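You operate a simulated robot arm through the tools that you are given. There is no shell and no other tool.

You are at the controls of a simulated robot arm. One attempt, no reset.

## Task
Measure the brake pad in the gauge and shim it to 30 mm.
Fine: stand one shim beside it in the gauge; close the slider again so that it shows 30 mm.

It is judged by the outcome, as a careful person would: the job done as asked, and still so three seconds after it is handed in. It fails if anything else is knocked over, pushed out of place, dropped, spilled or broken.

## Robot
A 6-joint arm with a two-finger gripper on a trunk, on a base that moves. Base frame: it is fixed to the floor where the robot stands at the start and does not move with it; the origin is under the middle of the robot, x ahead of it, y to its left, z up. Units: mm, degrees, N and s.
With the tool pointing down near the work surface it reaches from about 260 to 720 mm from the robot's upright axis, wherever it stands. Its first joint turns from -166.0 to 166.0 degrees. Places, roughly: brake pad (6x2x5 cm) [1500, -1900, 900]; brake pad (6x3x5 cm) [1600, -1700, 900]; shim [1500, -1750, 1000]; thickness gauge [1500, -1600, 900]; thickness gauge slider [1500, -1700, 900]. Payload 1.57 kg.
The tool frame sits at the grasp point between the pads (the TCP): z along the fingers, y along the line on which they close. The tips reach 21 mm beyond it. The gripper opens to 70 mm; its body begins 50 mm behind the TCP.
Orientation is that of the tool frame in the base frame, as a unit quaternion [w, x, y, z]. With the fingers straight down and closing along the base's y, the tool's x points along the base's -x, its y along +y and its z along -z.

## Interface
- The arm moves only by the tool drive_tool. Its argument "commands" is text: rows parted by semicolons, each of 7 numbers parted by spaces: the opening, from 0 (shut) to 1 (fully open), then the shift along the tool's x, y, z in mm, then the turn, a rotation vector about the tool's x, y, z in degrees. In form: jaw x y z ax ay az; .... A call has 1 to 20 rows; each row shifts and turns the commanded pose from where the row before left it, along the tool's axes as they then stand. Each row takes 0.2 s and may step no farther than 50 mm and 8.6 degrees from the row before; otherwise, or with a gripper value out of range, the whole call is refused. A pose out of reach is approached as far as the arm can. The call stops where the force on the tool passes 40 N (or 10 N more than at its start, if that is more) or the arm is blocked; 0.2 s more then pass. Each finger travels about 155.5 mm/s and halts on what it meets, pressing with about 30 N; the grip force reading is that of the motor and also rises with nothing between the fingers. The clock runs only during rows and for 0.2 s after the last one: add rows that do not move to give the fingers time. It gives the time, the measured TCP pose, the force on the tool (base axes), the opening and the grip force at its end, in the units of the frame above (readings bear some noise), with the torque about the TCP (base axes, N m) and any sound that the robot's microphone picked up.
- Cameras (640 x 400 px; columns grow to the right, rows downward): "scene" is now at [30.1, 149, 1495]; the picture's right is [-0.06, -1.00, 0.00], its down [-0.62, 0.04, -0.78] and it looks along [0.78, -0.05, -0.62] (base axes); focal length 285 px, centre (320, 200). "wrist" rides on the gripper at [79, 4, -81] in the tool frame; the picture's right is [-0.05, 1.00, 0.00], its down [-0.67, -0.04, -0.74] and it looks along [-0.74, -0.04, 0.67] (tool axes); focal length 256 px, centre (320, 200). There is no depth. A picture from a camera that has moved, and an enlarged one, comes with that camera's place and axes in the base frame and with its lens.
- capture(camera): a new picture of that camera. It takes no simulated time.
- base_move(legs): drives the robot by 1 to 6 legs, each [ahead, left, turn to the left] in mm, mm and degrees, along the robot's own axes; the way and the turn of a leg run together, so that a leg with both is an arc; at most 1500 mm and 180 degrees a leg. The arm and the cameras ride along, it lands a little off, and it stops where it bumps. It gives what a move gives.
- aim_head(pan, tilt): turns the head with the scene camera to pan (to the left, within 155 degrees either way) and tilt (down, from -29 to 69), counted from straight ahead of the robot. It gives what a move gives.
- close_up(camera, box): a new picture of the part [left, top, right, bottom] of that camera's present view, enlarged. It takes no simulated time.
- sign_off(): hands the job in; it is judged then, once.

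Nothing tells you exact positions but the pictures and the camera data. Unless the task says otherwise, let go and move clear before handing in.

The tools are called as name(argument=value, ...) on one line, values as JSON. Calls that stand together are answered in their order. drive_tool: Moves the arm, as the interface text tells. Its arguments: {"type":"object","properties":{"commands":{"type":"string"}},"required":["commands"]} The other tools are called the same way: base_move (legs) drives the base; aim_head (pan, tilt) turns the head that bears the scene camera; capture (camera) takes a picture; close_up (camera, box) takes an enlarged picture of a part of a camera's view; sign_off () hands the job in.

At the start:

```text
time_s: 0.0
ee_pos: [412.4, 100.1, 1099.8]
orientation: [0.0, -0.001, 1.0, -0.001]
contact_force: [0.1, 0.7, -0.5]
ft_torque: [-0.01, -0.01, -0.02]
opening: 70.0
grasp_force: 0.0
robot x, y, heading: [1.0, -2.7, -0.1]
head pan, tilt (commanded): [-3.5, 38.5]
```

scene: 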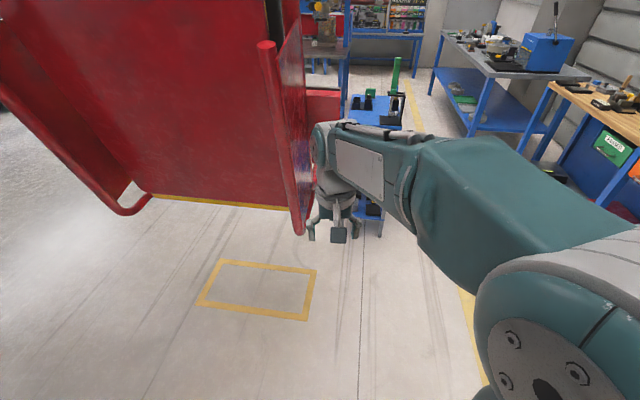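
wrist: 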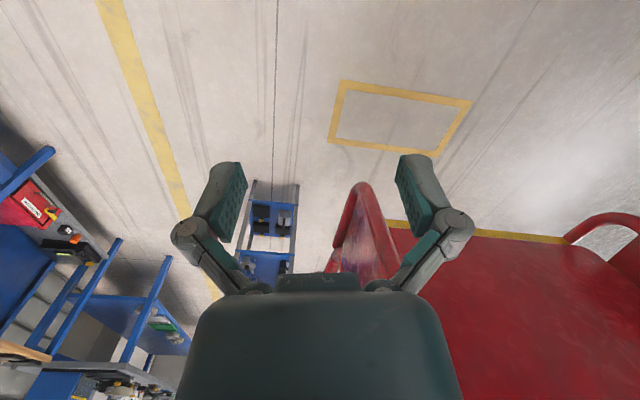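

I see a red vehicle ahead and workbenches to the right. The gauge should be around [1500, -1700], so I'll turn the head to look that way first.

aim_head(pan=-50, tilt=20)

capture(camera="scene")

```text
time_s: 1.1
ee_pos: [412.5, 99.3, 1100.6]
orientation: [0.001, -0.001, 1.0, -0.001]
contact_force: [0.8, 0.1, 0.7]
ft_torque: [-0.02, -0.02, 0.03]
opening: 69.9
grasp_force: 0.0
robot x, y, heading: [2.5, 0.5, -0.1]
head pan, tilt (commanded): [-50.0, 20.0]
```

```text
taken
camera scene: at [4.2, 83.0, 1524.3], right [-0.77, -0.64, 0.0], down [-0.22, 0.26, -0.94], along [0.6, -0.72, -0.34], focal length 285 px, centre (320, 200)
```

scene: 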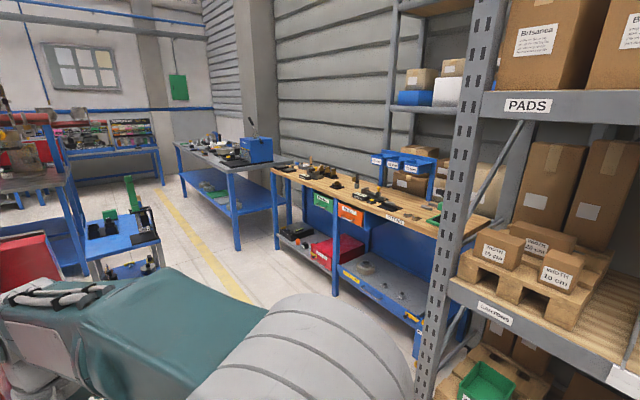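

The wooden-topped bench at picture centre is the work area. I'll zoom in on it.

close_up(camera="scene", box=[250, 140, 450, 265])

close_up(camera="scene", box=[280, 150, 400, 225])

```text
3.20 times, centred on (350, 202) of scene
camera zoom: at [4.2, 83.0, 1524.3], right [-0.77, -0.64, 0.0], down [-0.22, 0.26, -0.94], along [0.6, -0.72, -0.34], focal length 912 px, centre (224, 192)
```

zoom: 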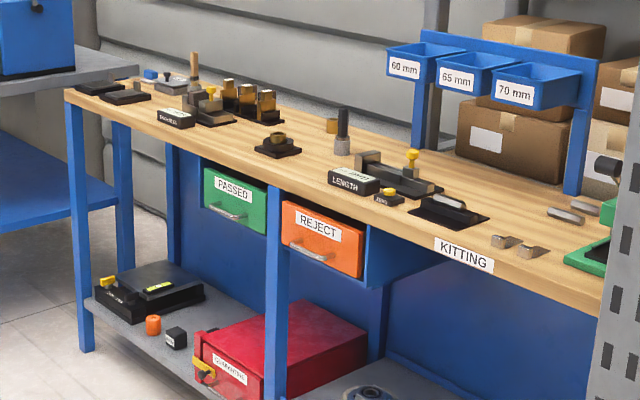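

```text
5.33 times, centred on (340, 188) of scene
camera zoom: at [4.2, 83.0, 1524.3], right [-0.77, -0.64, 0.0], down [-0.22, 0.26, -0.94], along [0.6, -0.72, -0.34], focal length 1521 px, centre (213, 267)
```

zoom: 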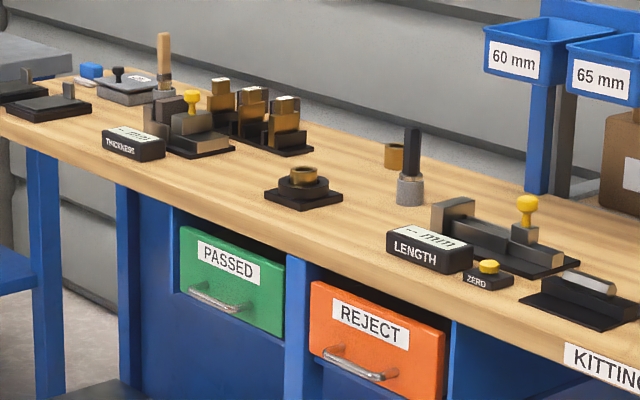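

The thickness gauge (display marked THICKNESS, yellow knob on the slider) is at about [1550, -1710], with a rack of three brass shims behind it. The floor between is clear, so I'll turn right and drive partway, then look again.

base_move(legs=[[0, 0, -38], [1250, 0, 0]])

aim_head(pan=-30, tilt=30)

capture(camera="scene")

```text
time_s: 9.3
ee_pos: [1390.4, -934.7, 1100.9]
orientation: [-0.001, 0.317, 0.949, 0.0]
contact_force: [0.4, -0.2, -0.1]
ft_torque: [-0.01, -0.01, -0.03]
opening: 69.8
grasp_force: 0.1
robot x, y, heading: [999.6, -767.5, -37.1]
head pan, tilt (commanded): [-50.0, 20.0]
```

```text
time_s: 10.1
ee_pos: [1391.4, -935.5, 1100.7]
orientation: [0.0, 0.316, 0.949, 0.0]
contact_force: [-0.2, -0.3, -0.3]
ft_torque: [-0.04, 0.02, 0.03]
opening: 69.8
grasp_force: 0.1
robot x, y, heading: [1005.2, -770.3, -37.0]
head pan, tilt (commanded): [-30.0, 30.0]
```

```text
taken
camera scene: at [1086.4, -692.1, 1508.2], right [-0.92, -0.39, 0.0], down [-0.2, 0.46, -0.87], along [0.34, -0.8, -0.5], focal length 285 px, centre (320, 200)
```

scene: 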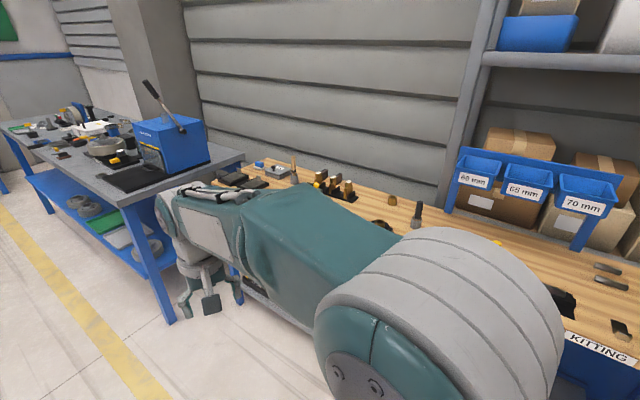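

The arm blocks part of the view, but the bench layout is clear. I'll turn to face the bench and move left toward the gauge, staying back from the bench edge.

base_move(legs=[[0, 0, -60], [0, 500, 0]])

aim_head(pan=0, tilt=35)

capture(camera="scene")

capture(camera="wrist")

```text
time_s: 15.7
ee_pos: [1542.4, -1247.0, 1100.4]
orientation: [0.001, 0.747, 0.665, 0.001]
contact_force: [0.0, 0.1, -0.2]
ft_torque: [-0.01, -0.02, 0.03]
opening: 70.4
grasp_force: 0.0
robot x, y, heading: [1492.2, -823.0, -96.6]
head pan, tilt (commanded): [-30.0, 30.0]
```

```text
time_s: 16.7
ee_pos: [1544.7, -1247.7, 1100.5]
orientation: [0.0, 0.747, 0.665, 0.0]
contact_force: [0.2, -0.6, -0.5]
ft_torque: [-0.02, 0.02, -0.03]
opening: 69.9
grasp_force: 0.0
robot x, y, heading: [1493.4, -827.5, -96.7]
head pan, tilt (commanded): [0.0, 35.0]
```

```text
taken
camera scene: at [1648.1, -874.9, 1500.3], right [-0.99, 0.12, 0.0], down [0.07, 0.57, -0.82], along [-0.1, -0.81, -0.57], focal length 285 px, centre (320, 200)
```

scene: 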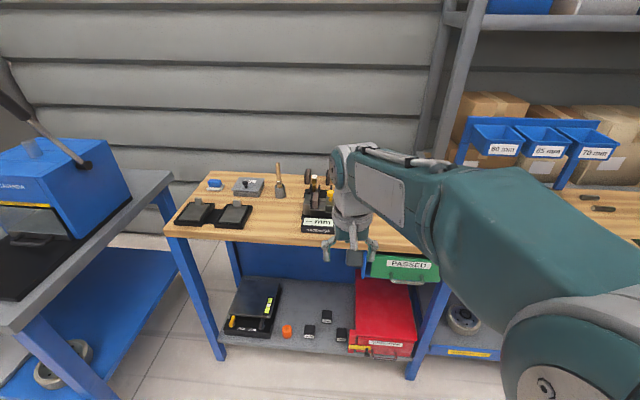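

```text
taken
camera wrist: at [1558.8, -1169.3, 1181.9], right [0.99, -0.17, 0.0], down [-0.11, -0.66, 0.74], along [-0.13, -0.73, -0.67], focal length 256 px, centre (320, 200)
```

wrist: 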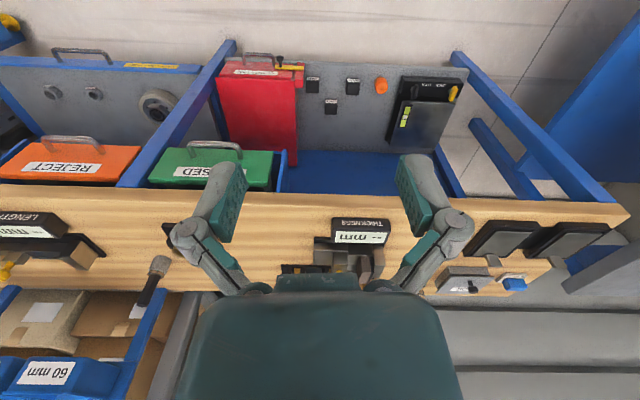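

I'm now facing the bench and the gauge is just in front, partly behind the gripper. I'll zoom in on it.

close_up(camera="scene", box=[160, 160, 352, 280])

close_up(camera="wrist", box=[240, 180, 400, 280])

```text
3.33 times, centred on (256, 220) of scene
camera zoom: at [1648.1, -874.9, 1500.3], right [-0.99, 0.12, 0.0], down [0.07, 0.57, -0.82], along [-0.1, -0.81, -0.57], focal length 950 px, centre (533, 133)
```

zoom: 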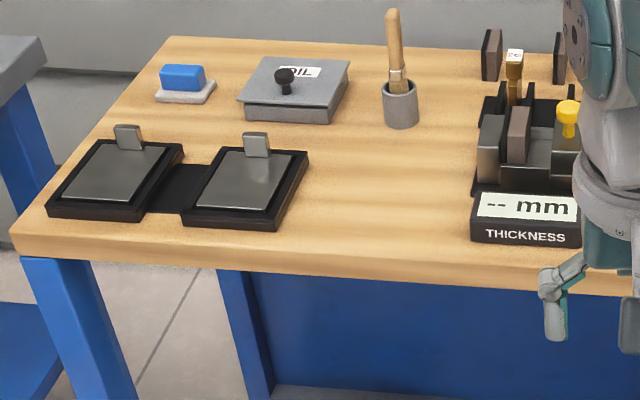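

```text
4.00 times, centred on (320, 230) of wrist
camera zoom: at [1558.8, -1169.3, 1181.9], right [0.99, -0.17, 0.0], down [-0.11, -0.66, 0.74], along [-0.13, -0.73, -0.67], focal length 1024 px, centre (320, 80)
```

zoom: 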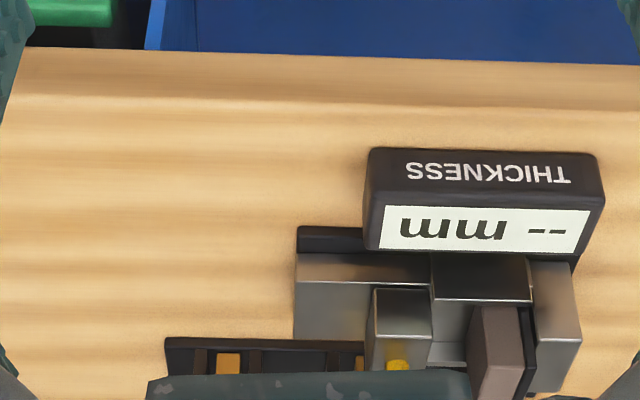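

The pad stands in the gauge between a fixed left anvil and the slider (yellow knob) on the right; the readout shows "--". I'll shift the arm to the right so the head camera gets a clear view.

drive_tool(commands="1 0 -40 -20 0 0 0; 1 0 -45 -20 0 0 0; 1 0 -45 -20 0 0 0; 1 0 -45 0 0 0 0; 1 0 -45 0 0 0 0; 1 0 -45 0 0 0 0; 1 0 -45 0 0 0 0; 1 0 -40 0 0 0 0")

aim_head(pan=0, tilt=40)

capture(camera="scene")

```text
time_s: 18.5
ee_pos: [1191.3, -1207.5, 1162.3]
orientation: [0.001, 0.747, 0.665, 0.0]
contact_force: [0.7, 0.9, 0.1]
ft_torque: [-0.01, 0.01, 0.0]
opening: 69.9
grasp_force: 0.1
robot x, y, heading: [1493.7, -825.4, -96.7]
head pan, tilt (commanded): [0.0, 35.0]
```

```text
time_s: 19.1
ee_pos: [1193.2, -1209.7, 1164.0]
orientation: [0.0, 0.747, 0.665, 0.0]
contact_force: [-0.5, 0.0, 0.1]
ft_torque: [-0.01, -0.02, -0.02]
opening: 69.9
grasp_force: 0.1
robot x, y, heading: [1495.2, -827.5, -96.8]
head pan, tilt (commanded): [0.0, 40.0]
```

```text
taken
camera scene: at [1646.3, -871.8, 1493.0], right [-0.99, 0.12, 0.0], down [0.07, 0.64, -0.77], along [-0.09, -0.76, -0.64], focal length 285 px, centre (320, 200)
```

scene: 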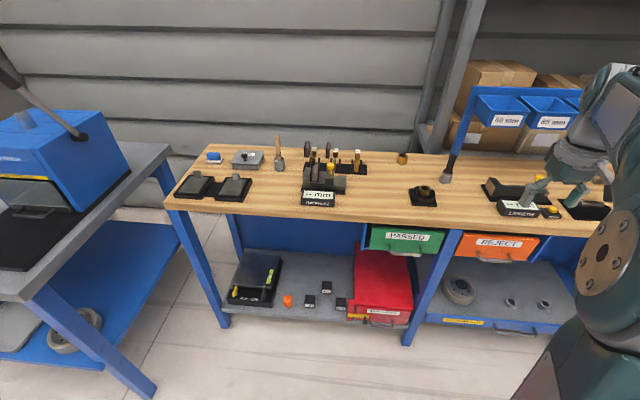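

close_up(camera="scene", box=[280, 130, 376, 214])

close_up(camera="scene", box=[295, 138, 375, 188])

```text
4.76 times, centred on (328, 172) of scene
camera zoom: at [1646.3, -871.8, 1493.0], right [-0.99, 0.12, 0.0], down [0.07, 0.64, -0.77], along [-0.09, -0.76, -0.64], focal length 1358 px, centre (282, 333)
```

zoom: 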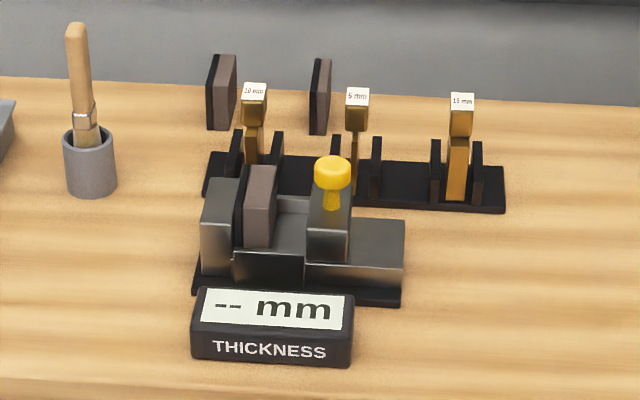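

```text
8.00 times, centred on (335, 163) of scene
camera zoom: at [1646.3, -871.8, 1493.0], right [-0.99, 0.12, 0.0], down [0.07, 0.64, -0.77], along [-0.09, -0.76, -0.64], focal length 2281 px, centre (200, 496)
```

zoom: 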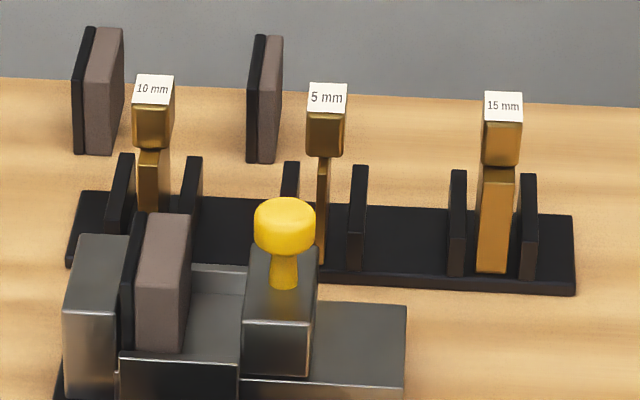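

The gauge axis runs along the bench, with shims marked 10, 5 and 15 mm racked behind it and two more pads further back. I'll tuck the arm in front of the robot, then drive closer and square up to the gauge.

drive_tool(commands="1 20 40 -20 0 0 0; 1 20 45 -20 0 0 0; 1 20 45 -20 0 0 0; 1 20 45 -20 0 0 0; 1 20 45 0 0 0 0; 1 0 30 0 0 0 0; 1 0 0 0 0 0 0")

base_move(legs=[[300, 90, 0], [0, 0, -3.5]])

capture(camera="scene")

capture(camera="wrist")

```text
refused: row 2 steps farther than a row can; nothing moved
```

```text
time_s: 21.7
ee_pos: [1223.5, -1497.3, 1162.4]
orientation: [0.001, 0.767, 0.642, 0.0]
contact_force: [0.4, -0.2, 0.2]
ft_torque: [-0.02, -0.03, 0.02]
opening: 69.9
grasp_force: 0.1
robot x, y, heading: [1547.7, -1133.4, -100.2]
head pan, tilt (commanded): [0.0, 40.0]
```

```text
taken
camera scene: at [1697.4, -1189.2, 1492.9], right [-0.98, 0.18, 0.0], down [0.11, 0.63, -0.77], along [-0.14, -0.75, -0.64], focal length 285 px, centre (320, 200)
```

scene: 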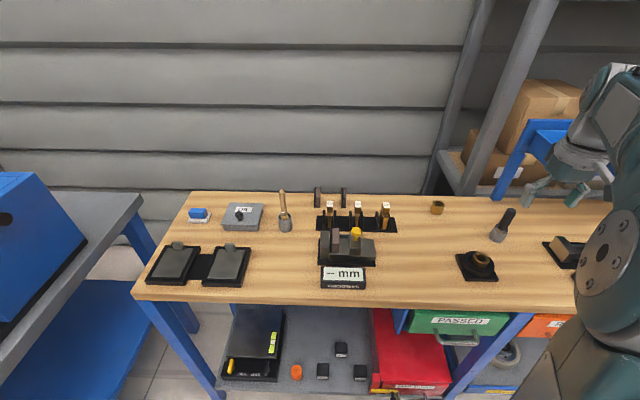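

```text
taken
camera wrist: at [1242.5, -1420.3, 1244.3], right [0.97, -0.23, 0.0], down [-0.15, -0.65, 0.74], along [-0.17, -0.72, -0.67], focal length 256 px, centre (320, 200)
```

wrist: 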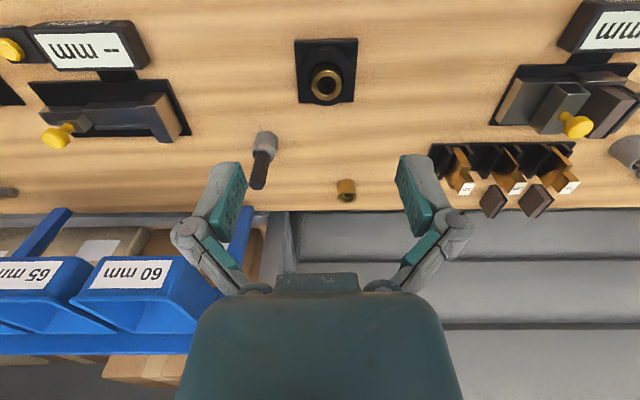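

The arm move was refused (step a hair too long), but the base drove cleanly without contact. Now I have two well-separated views of the gauge, so I'll zoom both for triangulation.

close_up(camera="scene", box=[300, 175, 412, 295])

close_up(camera="wrist", box=[420, 0, 640, 220])

```text
3.33 times, centred on (356, 235) of scene
camera zoom: at [1697.4, -1189.2, 1492.9], right [-0.98, 0.18, 0.0], down [0.11, 0.63, -0.77], along [-0.14, -0.75, -0.64], focal length 950 px, centre (200, 83)
```

zoom: 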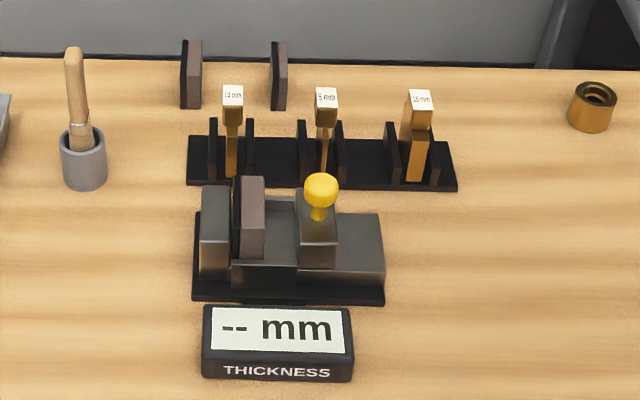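

```text
1.82 times, centred on (530, 110) of wrist
camera zoom: at [1242.5, -1420.3, 1244.3], right [0.97, -0.23, 0.0], down [-0.15, -0.65, 0.74], along [-0.17, -0.72, -0.67], focal length 465 px, centre (-62, 364)
```

zoom: 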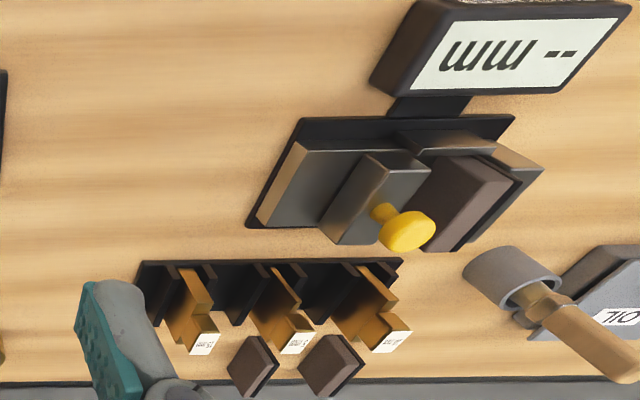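

Triangulating puts the knob top at about [1517, -1665, 966], the bench top near z 880, and the gauge axis about 11° off the base x axis. I'll bring the wrist camera in front of the gauge for a closer look.

drive_tool(commands="1 8.7 47 11 0 0 0; 1 8.7 47 11 0 0 0; 1 8.7 47 11 0 0 0; 1 8.7 47 11 0 0 0; 1 8.7 47 11 0 0 0; 1 8.7 47 11 0 0 0; 1 8.7 47 11 0 0 0; 1 8.7 47 11 0 0 0; 1 0 0 0 0 0 0")

capture(camera="wrist")

capture(camera="scene")

```text
time_s: 23.7
ee_pos: [1606.6, -1494.4, 1076.8]
orientation: [0.0, 0.767, 0.642, 0.0]
contact_force: [-0.5, 0.1, -0.4]
ft_torque: [-0.01, 0.01, 0.03]
opening: 69.9
grasp_force: 0.0
robot x, y, heading: [1545.2, -1131.1, -100.1]
head pan, tilt (commanded): [0.0, 40.0]
```

```text
taken
camera wrist: at [1625.2, -1417.6, 1157.1], right [0.97, -0.23, 0.0], down [-0.15, -0.65, 0.74], along [-0.17, -0.72, -0.67], focal length 256 px, centre (320, 200)
```

wrist: 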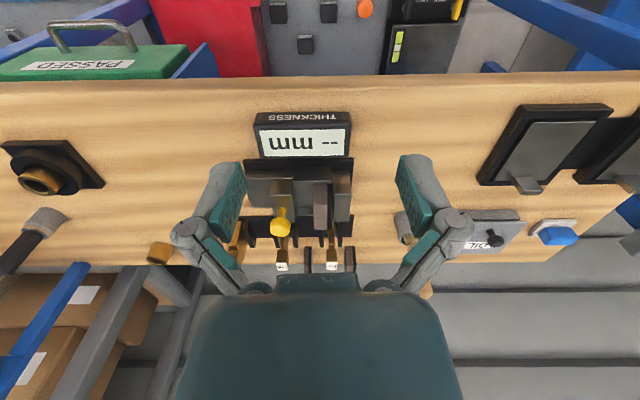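

```text
taken
camera scene: at [1698.7, -1189.0, 1492.8], right [-0.98, 0.18, 0.0], down [0.11, 0.63, -0.77], along [-0.14, -0.75, -0.64], focal length 285 px, centre (320, 200)
```

scene: 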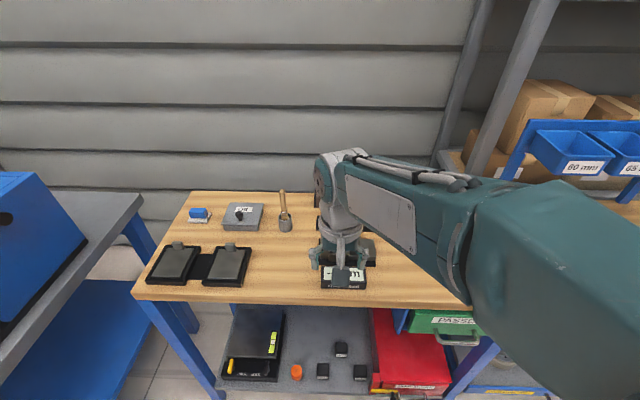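

close_up(camera="wrist", box=[230, 100, 380, 280])

close_up(camera="wrist", box=[235, 170, 365, 280])

```text
2.22 times, centred on (305, 190) of wrist
camera zoom: at [1625.2, -1417.6, 1157.1], right [0.97, -0.23, 0.0], down [-0.15, -0.65, 0.74], along [-0.17, -0.72, -0.67], focal length 569 px, centre (353, 222)
```

zoom: 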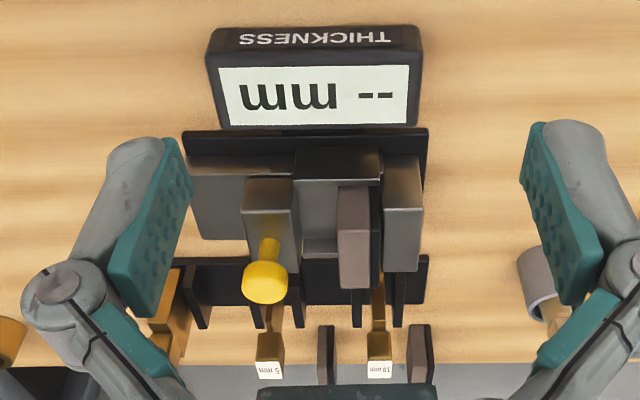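

```text
3.64 times, centred on (300, 225) of wrist
camera zoom: at [1625.2, -1417.6, 1157.1], right [0.97, -0.23, 0.0], down [-0.15, -0.65, 0.74], along [-0.17, -0.72, -0.67], focal length 931 px, centre (393, 109)
```

zoom: 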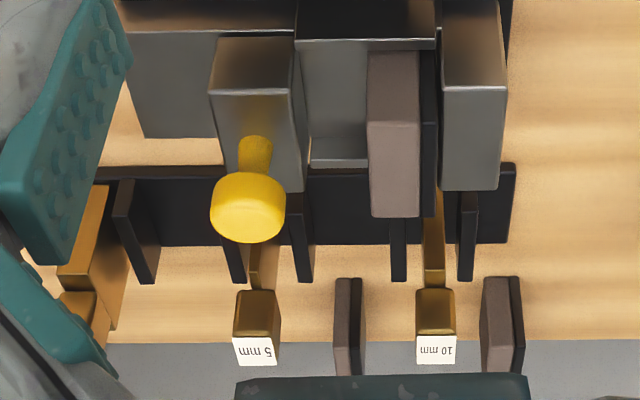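

The view confirms the layout: the slider's yellow knob (about 25 mm wide) sits on top of the block, with room on the right of the pad. I'll turn the tool about 91° so the fingers close front-to-back on the knob and stay away from the pad.

drive_tool(commands="1 0 0 -4 0 0 8.3; 1 0 0 -4 0 0 8.3; 1 0 0 0 0 0 8.3; 1 0 0 0 0 0 8.3; 1 0 0 0 0 0 8.3; 1 0 0 0 0 0 8.3; 1 0 0 0 0 0 8.3; 1 0 0 0 0 0 8.3; 1 0 0 0 0 0 8.3; 1 0 0 0 0 0 8.3; 1 0 0 0 0 0 8; 1 0 0 0 0 0 0")

capture(camera="scene")

capture(camera="wrist")

```text
time_s: 26.3
ee_pos: [1606.0, -1496.0, 1083.6]
orientation: [0.0, 0.995, -0.099, -0.001]
contact_force: [-1.7, 0.6, 0.5]
ft_torque: [-0.01, -0.03, -0.01]
opening: 70.0
grasp_force: 0.0
robot x, y, heading: [1548.1, -1134.4, -100.2]
head pan, tilt (commanded): [0.0, 40.0]
```

```text
taken
camera scene: at [1698.5, -1189.0, 1492.8], right [-0.98, 0.18, 0.0], down [0.11, 0.63, -0.77], along [-0.14, -0.75, -0.64], focal length 285 px, centre (320, 200)
```

scene: 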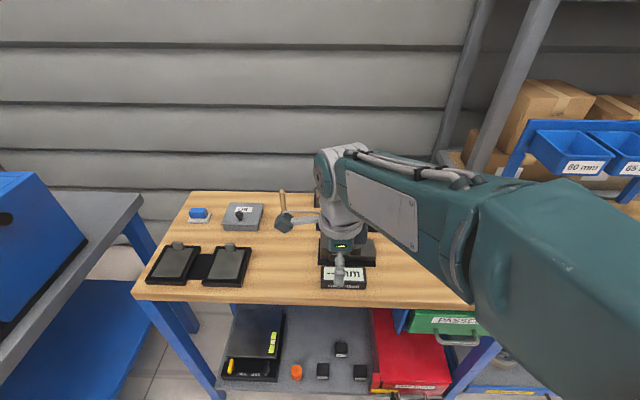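

```text
taken
camera wrist: at [1684.0, -1515.3, 1164.2], right [-0.25, -0.97, 0.0], down [-0.65, 0.16, 0.75], along [-0.72, 0.18, -0.67], focal length 256 px, centre (320, 200)
```

wrist: 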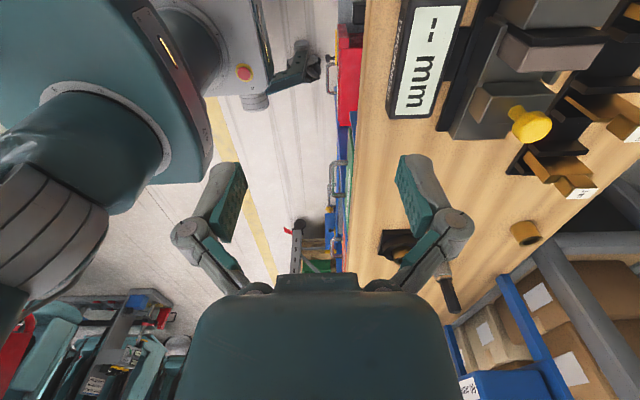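

The turn worked: tool x now points along the gauge axis and tool y into the bench. I'll zoom in to refine the knob, slider, and shim positions from this third viewpoint.

close_up(camera="wrist", box=[380, 0, 640, 220])

close_up(camera="scene", box=[290, 220, 410, 300])

```text
1.82 times, centred on (510, 110) of wrist
camera zoom: at [1684.0, -1515.3, 1164.2], right [-0.25, -0.97, 0.0], down [-0.65, 0.16, 0.75], along [-0.72, 0.18, -0.67], focal length 465 px, centre (-26, 364)
```

zoom: 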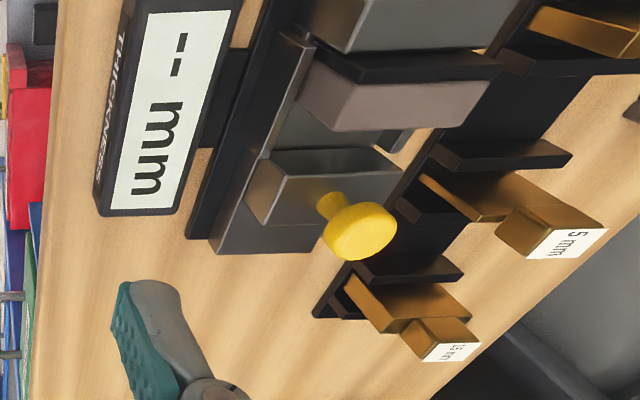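

```text
5.00 times, centred on (350, 260) of scene
camera zoom: at [1698.5, -1189.0, 1492.8], right [-0.98, 0.18, 0.0], down [0.11, 0.63, -0.77], along [-0.14, -0.75, -0.64], focal length 1426 px, centre (170, -100)
```

zoom: 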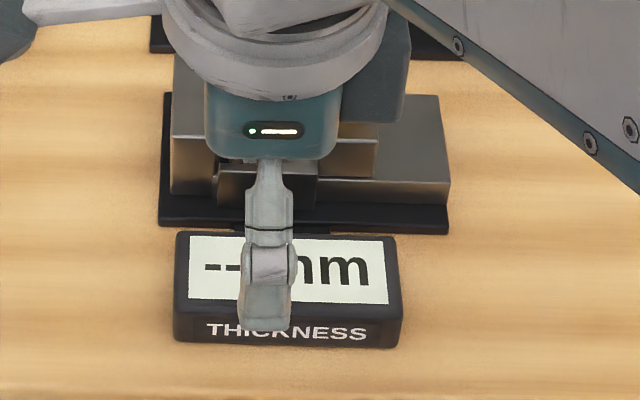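

The three views agree on the knob at about [1518, -1666, 966]. The shims sit about 100 mm behind. I'll move over the knob at safe height first.

drive_tool(commands="1 -13.2 46 0 0 0 0; 1 -13.2 46 0 0 0 0; 1 -13.2 46 0 0 0 0; 1 -13.2 46 0 0 0 0; 1 0 0 20 0 0 0; 1 0 0 20 0 0 0; 1 0 0 0 0 0 0")

capture(camera="wrist")

capture(camera="scene")

```text
time_s: 27.9
ee_pos: [1519.7, -1663.6, 1041.7]
orientation: [-0.001, 0.995, -0.097, 0.0]
contact_force: [0.3, 0.2, -0.4]
ft_torque: [-0.02, -0.01, 0.02]
opening: 70.4
grasp_force: 0.1
robot x, y, heading: [1547.5, -1132.5, -100.3]
head pan, tilt (commanded): [0.0, 40.0]
```

```text
taken
camera wrist: at [1597.3, -1684.1, 1123.7], right [-0.25, -0.97, 0.0], down [-0.65, 0.16, 0.75], along [-0.72, 0.18, -0.67], focal length 256 px, centre (320, 200)
```

wrist: 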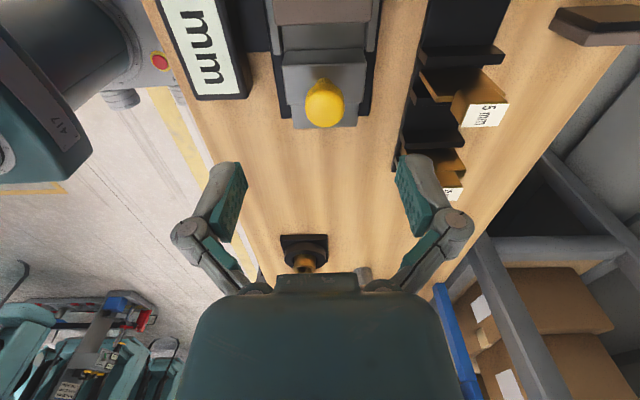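

```text
taken
camera scene: at [1698.2, -1190.0, 1492.8], right [-0.98, 0.18, 0.0], down [0.11, 0.63, -0.77], along [-0.14, -0.75, -0.64], focal length 285 px, centre (320, 200)
```

scene: 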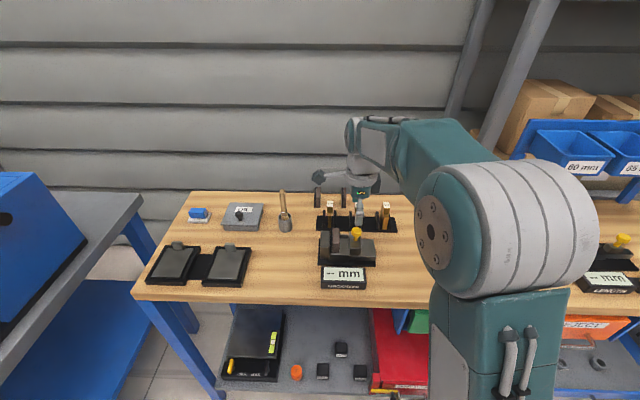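

Now both cameras see the gauge and the knob clearly, with the gripper above the knob. I'll zoom in to check alignment.

close_up(camera="wrist", box=[220, 0, 420, 160])

close_up(camera="scene", box=[305, 175, 405, 295])

```text
2.50 times, centred on (320, 80) of wrist
camera zoom: at [1597.3, -1684.1, 1123.7], right [-0.25, -0.97, 0.0], down [-0.65, 0.16, 0.75], along [-0.72, 0.18, -0.67], focal length 640 px, centre (320, 500)
```

zoom: 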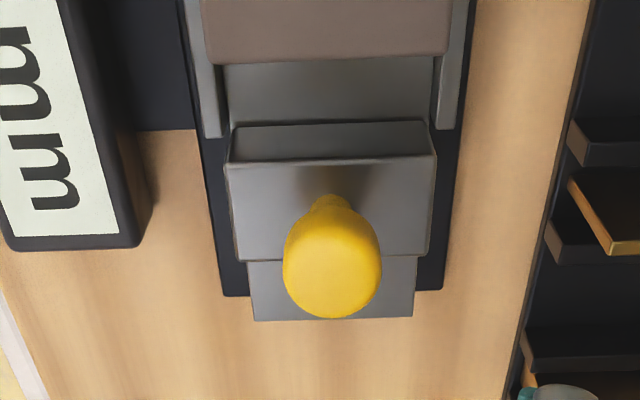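

```text
3.33 times, centred on (355, 235) of scene
camera zoom: at [1698.2, -1190.0, 1492.8], right [-0.98, 0.18, 0.0], down [0.11, 0.63, -0.77], along [-0.14, -0.75, -0.64], focal length 950 px, centre (203, 83)
```

zoom: 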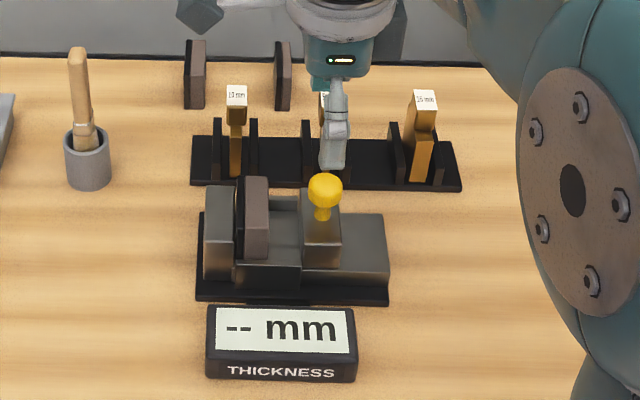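

Alignment is good; the knob is only about 3 mm off the TCP line. I'll nudge over and lower around the knob with the fingers open.

drive_tool(commands="1 -2 3 20 0 0 0; 1 0 0 20 0 0 0; 1 0 0 20 0 0 0; 1 0 0 16 0 0 0; 1 0 0 0 0 0 0")

close_up(camera="scene", box=[305, 175, 405, 295])

capture(camera="wrist")

```text
time_s: 29.1
ee_pos: [1518.3, -1666.9, 966.2]
orientation: [0.0, 0.995, -0.097, -0.001]
contact_force: [-0.2, -0.3, -0.1]
ft_torque: [0.02, 0.0, -0.02]
opening: 69.8
grasp_force: 0.0
robot x, y, heading: [1546.0, -1136.3, -100.1]
head pan, tilt (commanded): [0.0, 40.0]
```

```text
3.33 times, centred on (355, 235) of scene
camera zoom: at [1698.3, -1190.0, 1492.8], right [-0.98, 0.18, 0.0], down [0.11, 0.63, -0.77], along [-0.14, -0.75, -0.64], focal length 950 px, centre (203, 83)
```

zoom: 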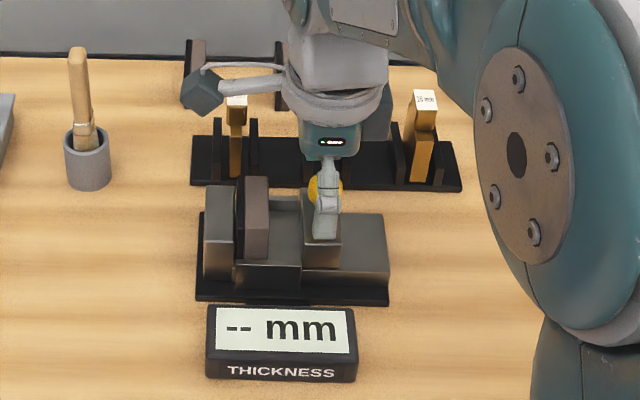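

```text
taken
camera wrist: at [1595.5, -1687.3, 1048.7], right [-0.25, -0.97, 0.0], down [-0.65, 0.16, 0.75], along [-0.72, 0.18, -0.67], focal length 256 px, centre (320, 200)
```

wrist: 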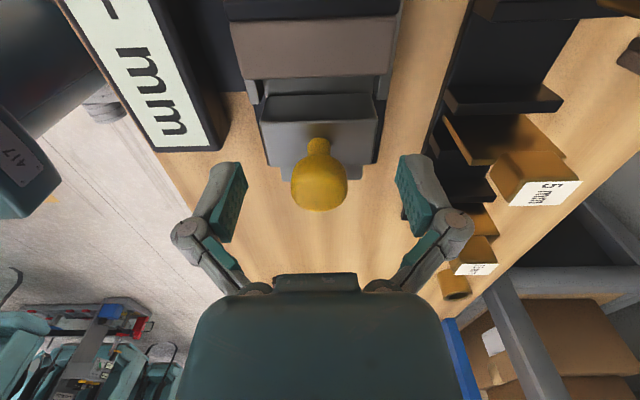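

The knob sits between the fingers at TCP height. I'll close on it.

drive_tool(commands="0.6 0 0 0 0 0 0; 0.4 0 0 0 0 0 0; 0.25 0 0 0 0 0 0; 0.25 0 0 0 0 0 0")

capture(camera="wrist")

```text
time_s: 30.1
ee_pos: [1517.9, -1667.0, 968.2]
orientation: [-0.001, 0.995, -0.097, -0.001]
contact_force: [1.9, 8.2, 4.1]
ft_torque: [0.15, 0.04, -0.03]
opening: 24.5
grasp_force: 31.9
robot x, y, heading: [1551.6, -1138.9, -100.3]
head pan, tilt (commanded): [0.0, 40.0]
```

```text
taken
camera wrist: at [1595.5, -1686.8, 1049.0], right [-0.25, -0.97, 0.0], down [-0.65, 0.16, 0.75], along [-0.72, 0.18, -0.67], focal length 256 px, centre (320, 200)
```

wrist: 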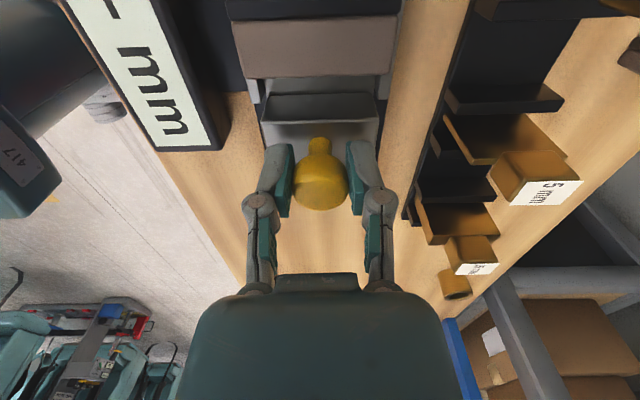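

The knob is held (24.5 mm wide). I'll relieve the small side load and move the slider left toward the pad in small steps.

drive_tool(commands="0.25 3 -1 0 0 0 0; 0.25 4 0 0 0 0 0; 0.25 4 0 0 0 0 0; 0.25 4 0 0 0 0 0; 0.25 0 0 0 0 0 0")

close_up(camera="scene", box=[305, 175, 405, 295])

```text
time_s: 31.3
ee_pos: [1531.8, -1670.3, 967.5]
orientation: [0.0, 0.995, -0.098, 0.0]
contact_force: [0.5, 7.0, 8.8]
ft_torque: [0.1, 0.09, -0.01]
opening: 24.6
grasp_force: 31.9
robot x, y, heading: [1549.5, -1135.6, -100.4]
head pan, tilt (commanded): [0.0, 40.0]
```

```text
3.33 times, centred on (355, 235) of scene
camera zoom: at [1698.1, -1188.9, 1492.9], right [-0.98, 0.18, 0.0], down [0.11, 0.63, -0.77], along [-0.14, -0.75, -0.64], focal length 950 px, centre (203, 83)
```

zoom: 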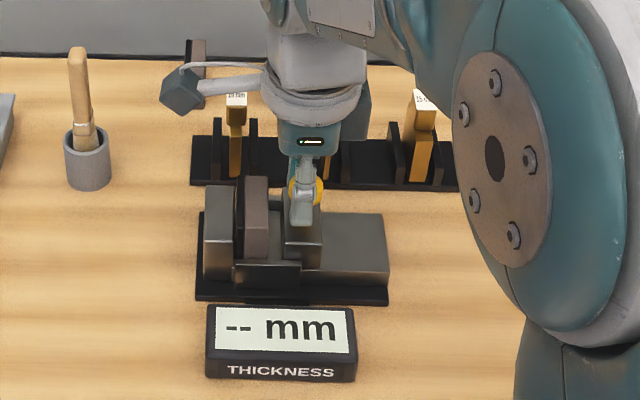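

The slider follows smoothly and the gauge hasn't moved. About 11 mm remain, so I'll continue with finer steps.

drive_tool(commands="0.25 3 0 0 0 0 0; 0.25 3 0 0 0 0 0; 0.25 2 0 0 0 0 0; 0.25 1 0 0 0 0 0; 0.25 0 0 0 0 0 0")

close_up(camera="scene", box=[305, 175, 405, 295])

```text
time_s: 32.5
ee_pos: [1540.8, -1672.8, 967.8]
orientation: [0.0, 0.995, -0.097, 0.0]
contact_force: [0.9, 5.1, 13.0]
ft_torque: [0.1, 0.1, -0.03]
opening: 24.8
grasp_force: 32.3
robot x, y, heading: [1544.1, -1131.1, -99.9]
head pan, tilt (commanded): [0.0, 40.0]
```

```text
3.33 times, centred on (355, 235) of scene
camera zoom: at [1698.2, -1188.7, 1492.9], right [-0.98, 0.18, 0.0], down [0.11, 0.63, -0.77], along [-0.14, -0.75, -0.64], focal length 950 px, centre (203, 83)
```

zoom: 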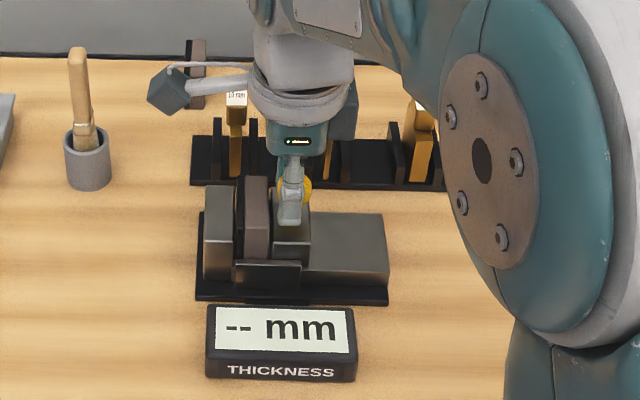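

Nearly touching. I'll ease off the small downward load and advance a millimetre at a time.

drive_tool(commands="0.25 1 0 -1 0 0 0; 0.25 1 0 -1 0 0 0; 0.25 1 0 0 0 0 0; 0.25 0 0 0 0 0 0")

close_up(camera="scene", box=[305, 175, 405, 295])

```text
time_s: 33.5
ee_pos: [1543.8, -1673.3, 967.5]
orientation: [-0.002, 0.995, -0.098, -0.001]
contact_force: [-3.5, -4.3, -20.5]
ft_torque: [-0.07, -0.3, 0.01]
opening: 25.1
grasp_force: 32.5
robot x, y, heading: [1548.6, -1135.0, -100.0]
head pan, tilt (commanded): [0.0, 40.0]
```

```text
3.33 times, centred on (355, 235) of scene
camera zoom: at [1697.8, -1191.7, 1492.7], right [-0.98, 0.18, 0.0], down [0.11, 0.63, -0.76], along [-0.14, -0.75, -0.64], focal length 950 px, centre (203, 83)
```

zoom: 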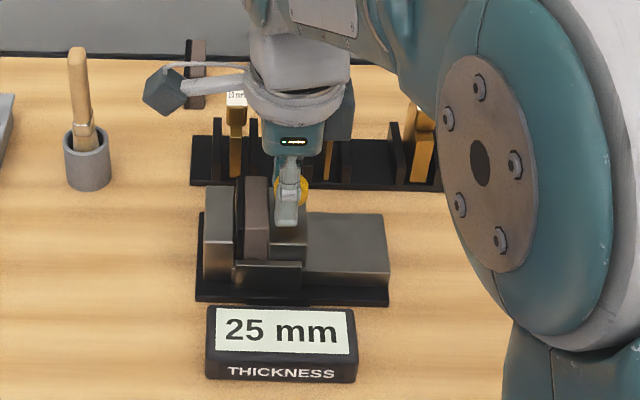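

The display shows 25 mm. I'll zoom to confirm the reading, and take the upward load off the knob.

drive_tool(commands="0.25 0 0 1.2 0 0 0; 0.25 0 0 0 0 0 0")

close_up(camera="scene", box=[315, 220, 375, 295])

```text
time_s: 34.1
ee_pos: [1542.8, -1673.1, 967.8]
orientation: [-0.001, 0.995, -0.097, -0.001]
contact_force: [-3.2, -6.2, -20.1]
ft_torque: [-0.02, 0.22, 0.07]
opening: 24.9
grasp_force: 31.7
robot x, y, heading: [1547.3, -1132.8, -100.4]
head pan, tilt (commanded): [0.0, 40.0]
```

```text
5.33 times, centred on (345, 258) of scene
camera zoom: at [1697.9, -1191.9, 1492.7], right [-0.98, 0.18, 0.0], down [0.11, 0.63, -0.76], along [-0.14, -0.75, -0.64], focal length 1521 px, centre (187, -107)
```

zoom: 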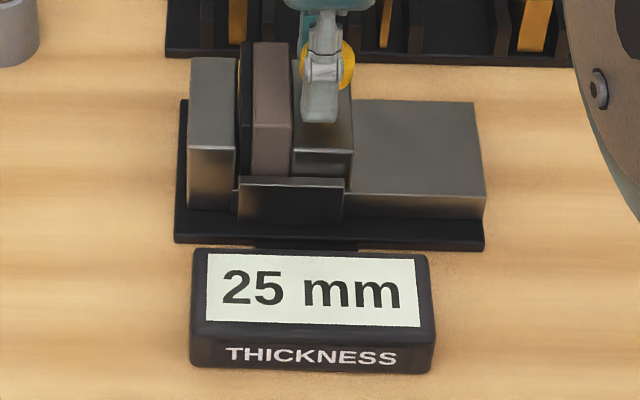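

The pad reads 25 mm, so the 5 mm shim is needed. I'll reopen the slider by about 32 mm to make room.

drive_tool(commands="0.25 -3 0 0.5 0 0 0; 0.25 -4 0 0.5 0 0 0; 0.25 -4 0 0 0 0 0; 0.25 -4 0 0 0 0 0; 0.25 -4 0 0 0 0 0; 0.25 -4 0 0 0 0 0; 0.25 -4 0 0 0 0 0; 0.25 -4 0 0 0 0 0; 0.25 0 0 0 0 0 0")

close_up(camera="scene", box=[305, 175, 405, 295])

```text
time_s: 36.1
ee_pos: [1516.0, -1666.7, 965.8]
orientation: [0.0, 0.995, -0.097, 0.0]
contact_force: [23.6, 3.4, 6.6]
ft_torque: [0.06, -0.14, -0.03]
opening: 25.4
grasp_force: 32.4
robot x, y, heading: [1547.5, -1135.5, -100.0]
head pan, tilt (commanded): [0.0, 40.0]
```

```text
3.33 times, centred on (355, 235) of scene
camera zoom: at [1703.8, -1189.7, 1492.3], right [-0.98, 0.18, 0.0], down [0.11, 0.63, -0.77], along [-0.14, -0.75, -0.64], focal length 950 px, centre (203, 83)
```

zoom: 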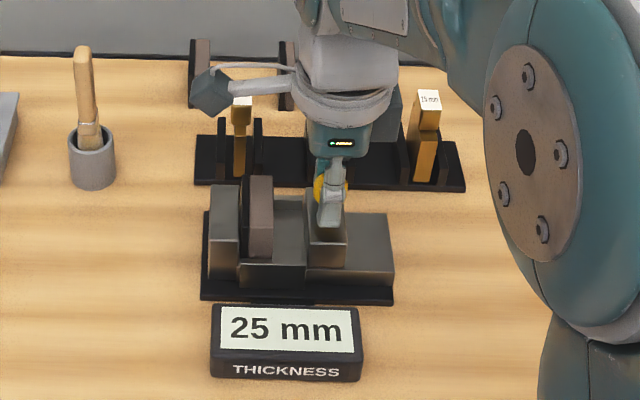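

The slider has reached its open stop (23 N). I'll back off slightly to relieve the load, then release the knob.

drive_tool(commands="0.25 2 0 0 0 0 0; 0.25 2 0 0 0 0 0; 0.25 0 0 0 0 0 0")

close_up(camera="scene", box=[305, 175, 405, 295])

```text
time_s: 36.9
ee_pos: [1515.1, -1666.4, 965.9]
orientation: [-0.001, 0.995, -0.098, 0.0]
contact_force: [9.3, 10.9, 0.9]
ft_torque: [-0.05, -0.69, -0.08]
opening: 25.1
grasp_force: 32.5
robot x, y, heading: [1546.1, -1135.0, -100.1]
head pan, tilt (commanded): [0.0, 40.0]
```

```text
3.33 times, centred on (355, 235) of scene
camera zoom: at [1699.8, -1189.4, 1492.6], right [-0.98, 0.18, 0.0], down [0.11, 0.63, -0.77], along [-0.14, -0.75, -0.64], focal length 950 px, centre (203, 83)
```

zoom: 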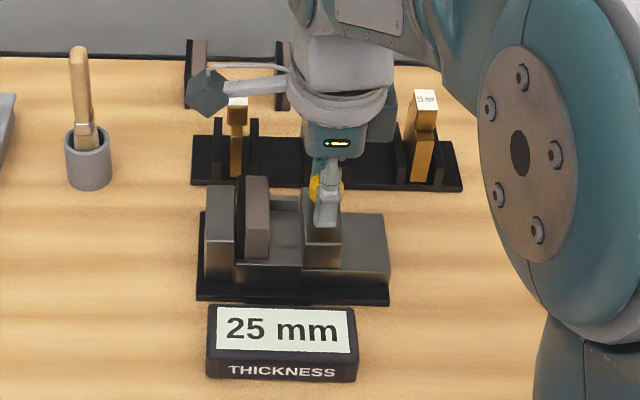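

The load is nearly relieved. I'll ease one more millimetre, open the fingers, and rise straight up.

drive_tool(commands="0.25 1 0 0 0 0 0; 0.25 0 0 0 0 0 0; 0.5 0 0 0 0 0 0; 0.8 0 0 0 0 0 0; 1 0 0 0 0 0 0; 1 0 0 0 0 0 0; 1 0 0 -20 0 0 0; 1 0 0 -30 0 0 0; 1 0 0 -30 0 0 0; 1 0 0 0 0 0 0")

capture(camera="wrist")

close_up(camera="scene", box=[305, 175, 405, 295])

```text
time_s: 39.1
ee_pos: [1516.6, -1666.9, 1047.0]
orientation: [0.0, 0.995, -0.098, -0.002]
contact_force: [0.7, 0.0, 0.1]
ft_torque: [-0.01, -0.03, -0.03]
opening: 69.9
grasp_force: 0.1
robot x, y, heading: [1549.7, -1134.7, -100.3]
head pan, tilt (commanded): [0.0, 40.0]
```

```text
taken
camera wrist: at [1594.7, -1686.5, 1128.2], right [-0.25, -0.97, 0.0], down [-0.65, 0.16, 0.75], along [-0.72, 0.18, -0.67], focal length 256 px, centre (320, 200)
```

wrist: 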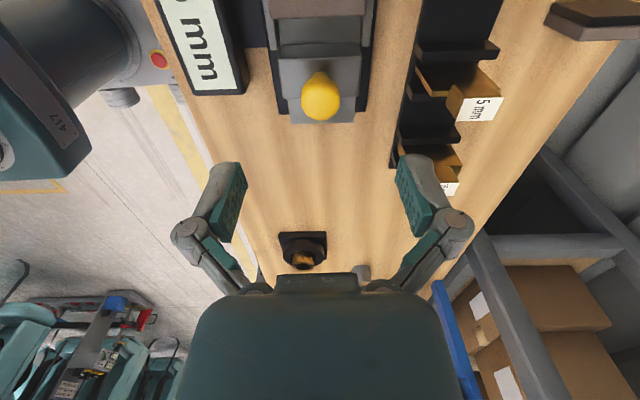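

```text
3.33 times, centred on (355, 235) of scene
camera zoom: at [1698.2, -1189.8, 1492.8], right [-0.98, 0.18, 0.0], down [0.11, 0.63, -0.77], along [-0.14, -0.75, -0.64], focal length 950 px, centre (203, 83)
```

zoom: 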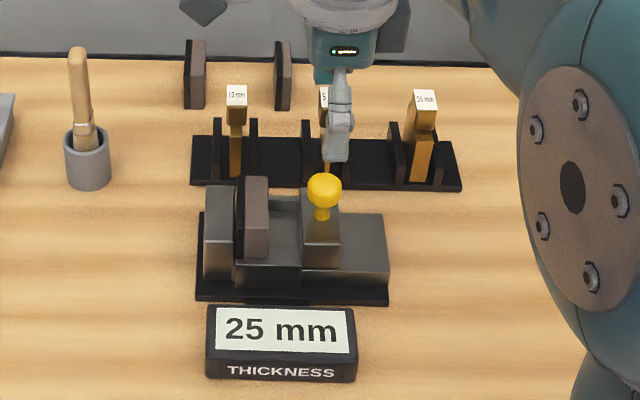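

The slider is open and the gauge unmoved. Next is the 5 mm shim; I'll examine its shape from the wrist camera.

close_up(camera="wrist", box=[370, 0, 570, 200])

close_up(camera="scene", box=[300, 180, 410, 250])

```text
2.00 times, centred on (470, 100) of wrist
camera zoom: at [1594.7, -1686.5, 1128.2], right [-0.25, -0.97, 0.0], down [-0.65, 0.16, 0.75], along [-0.72, 0.18, -0.67], focal length 512 px, centre (20, 400)
```

zoom: 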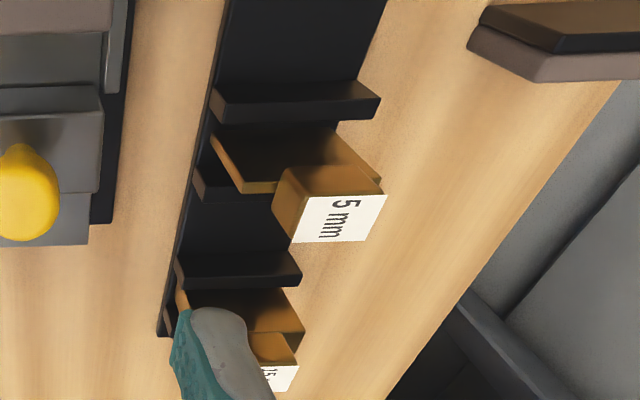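

```text
5.71 times, centred on (355, 215) of scene
camera zoom: at [1698.2, -1189.8, 1492.8], right [-0.98, 0.18, 0.0], down [0.11, 0.63, -0.77], along [-0.14, -0.75, -0.64], focal length 1630 px, centre (120, 114)
```

zoom: 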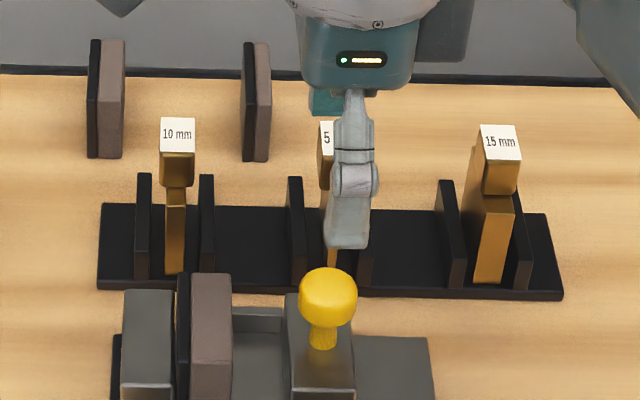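

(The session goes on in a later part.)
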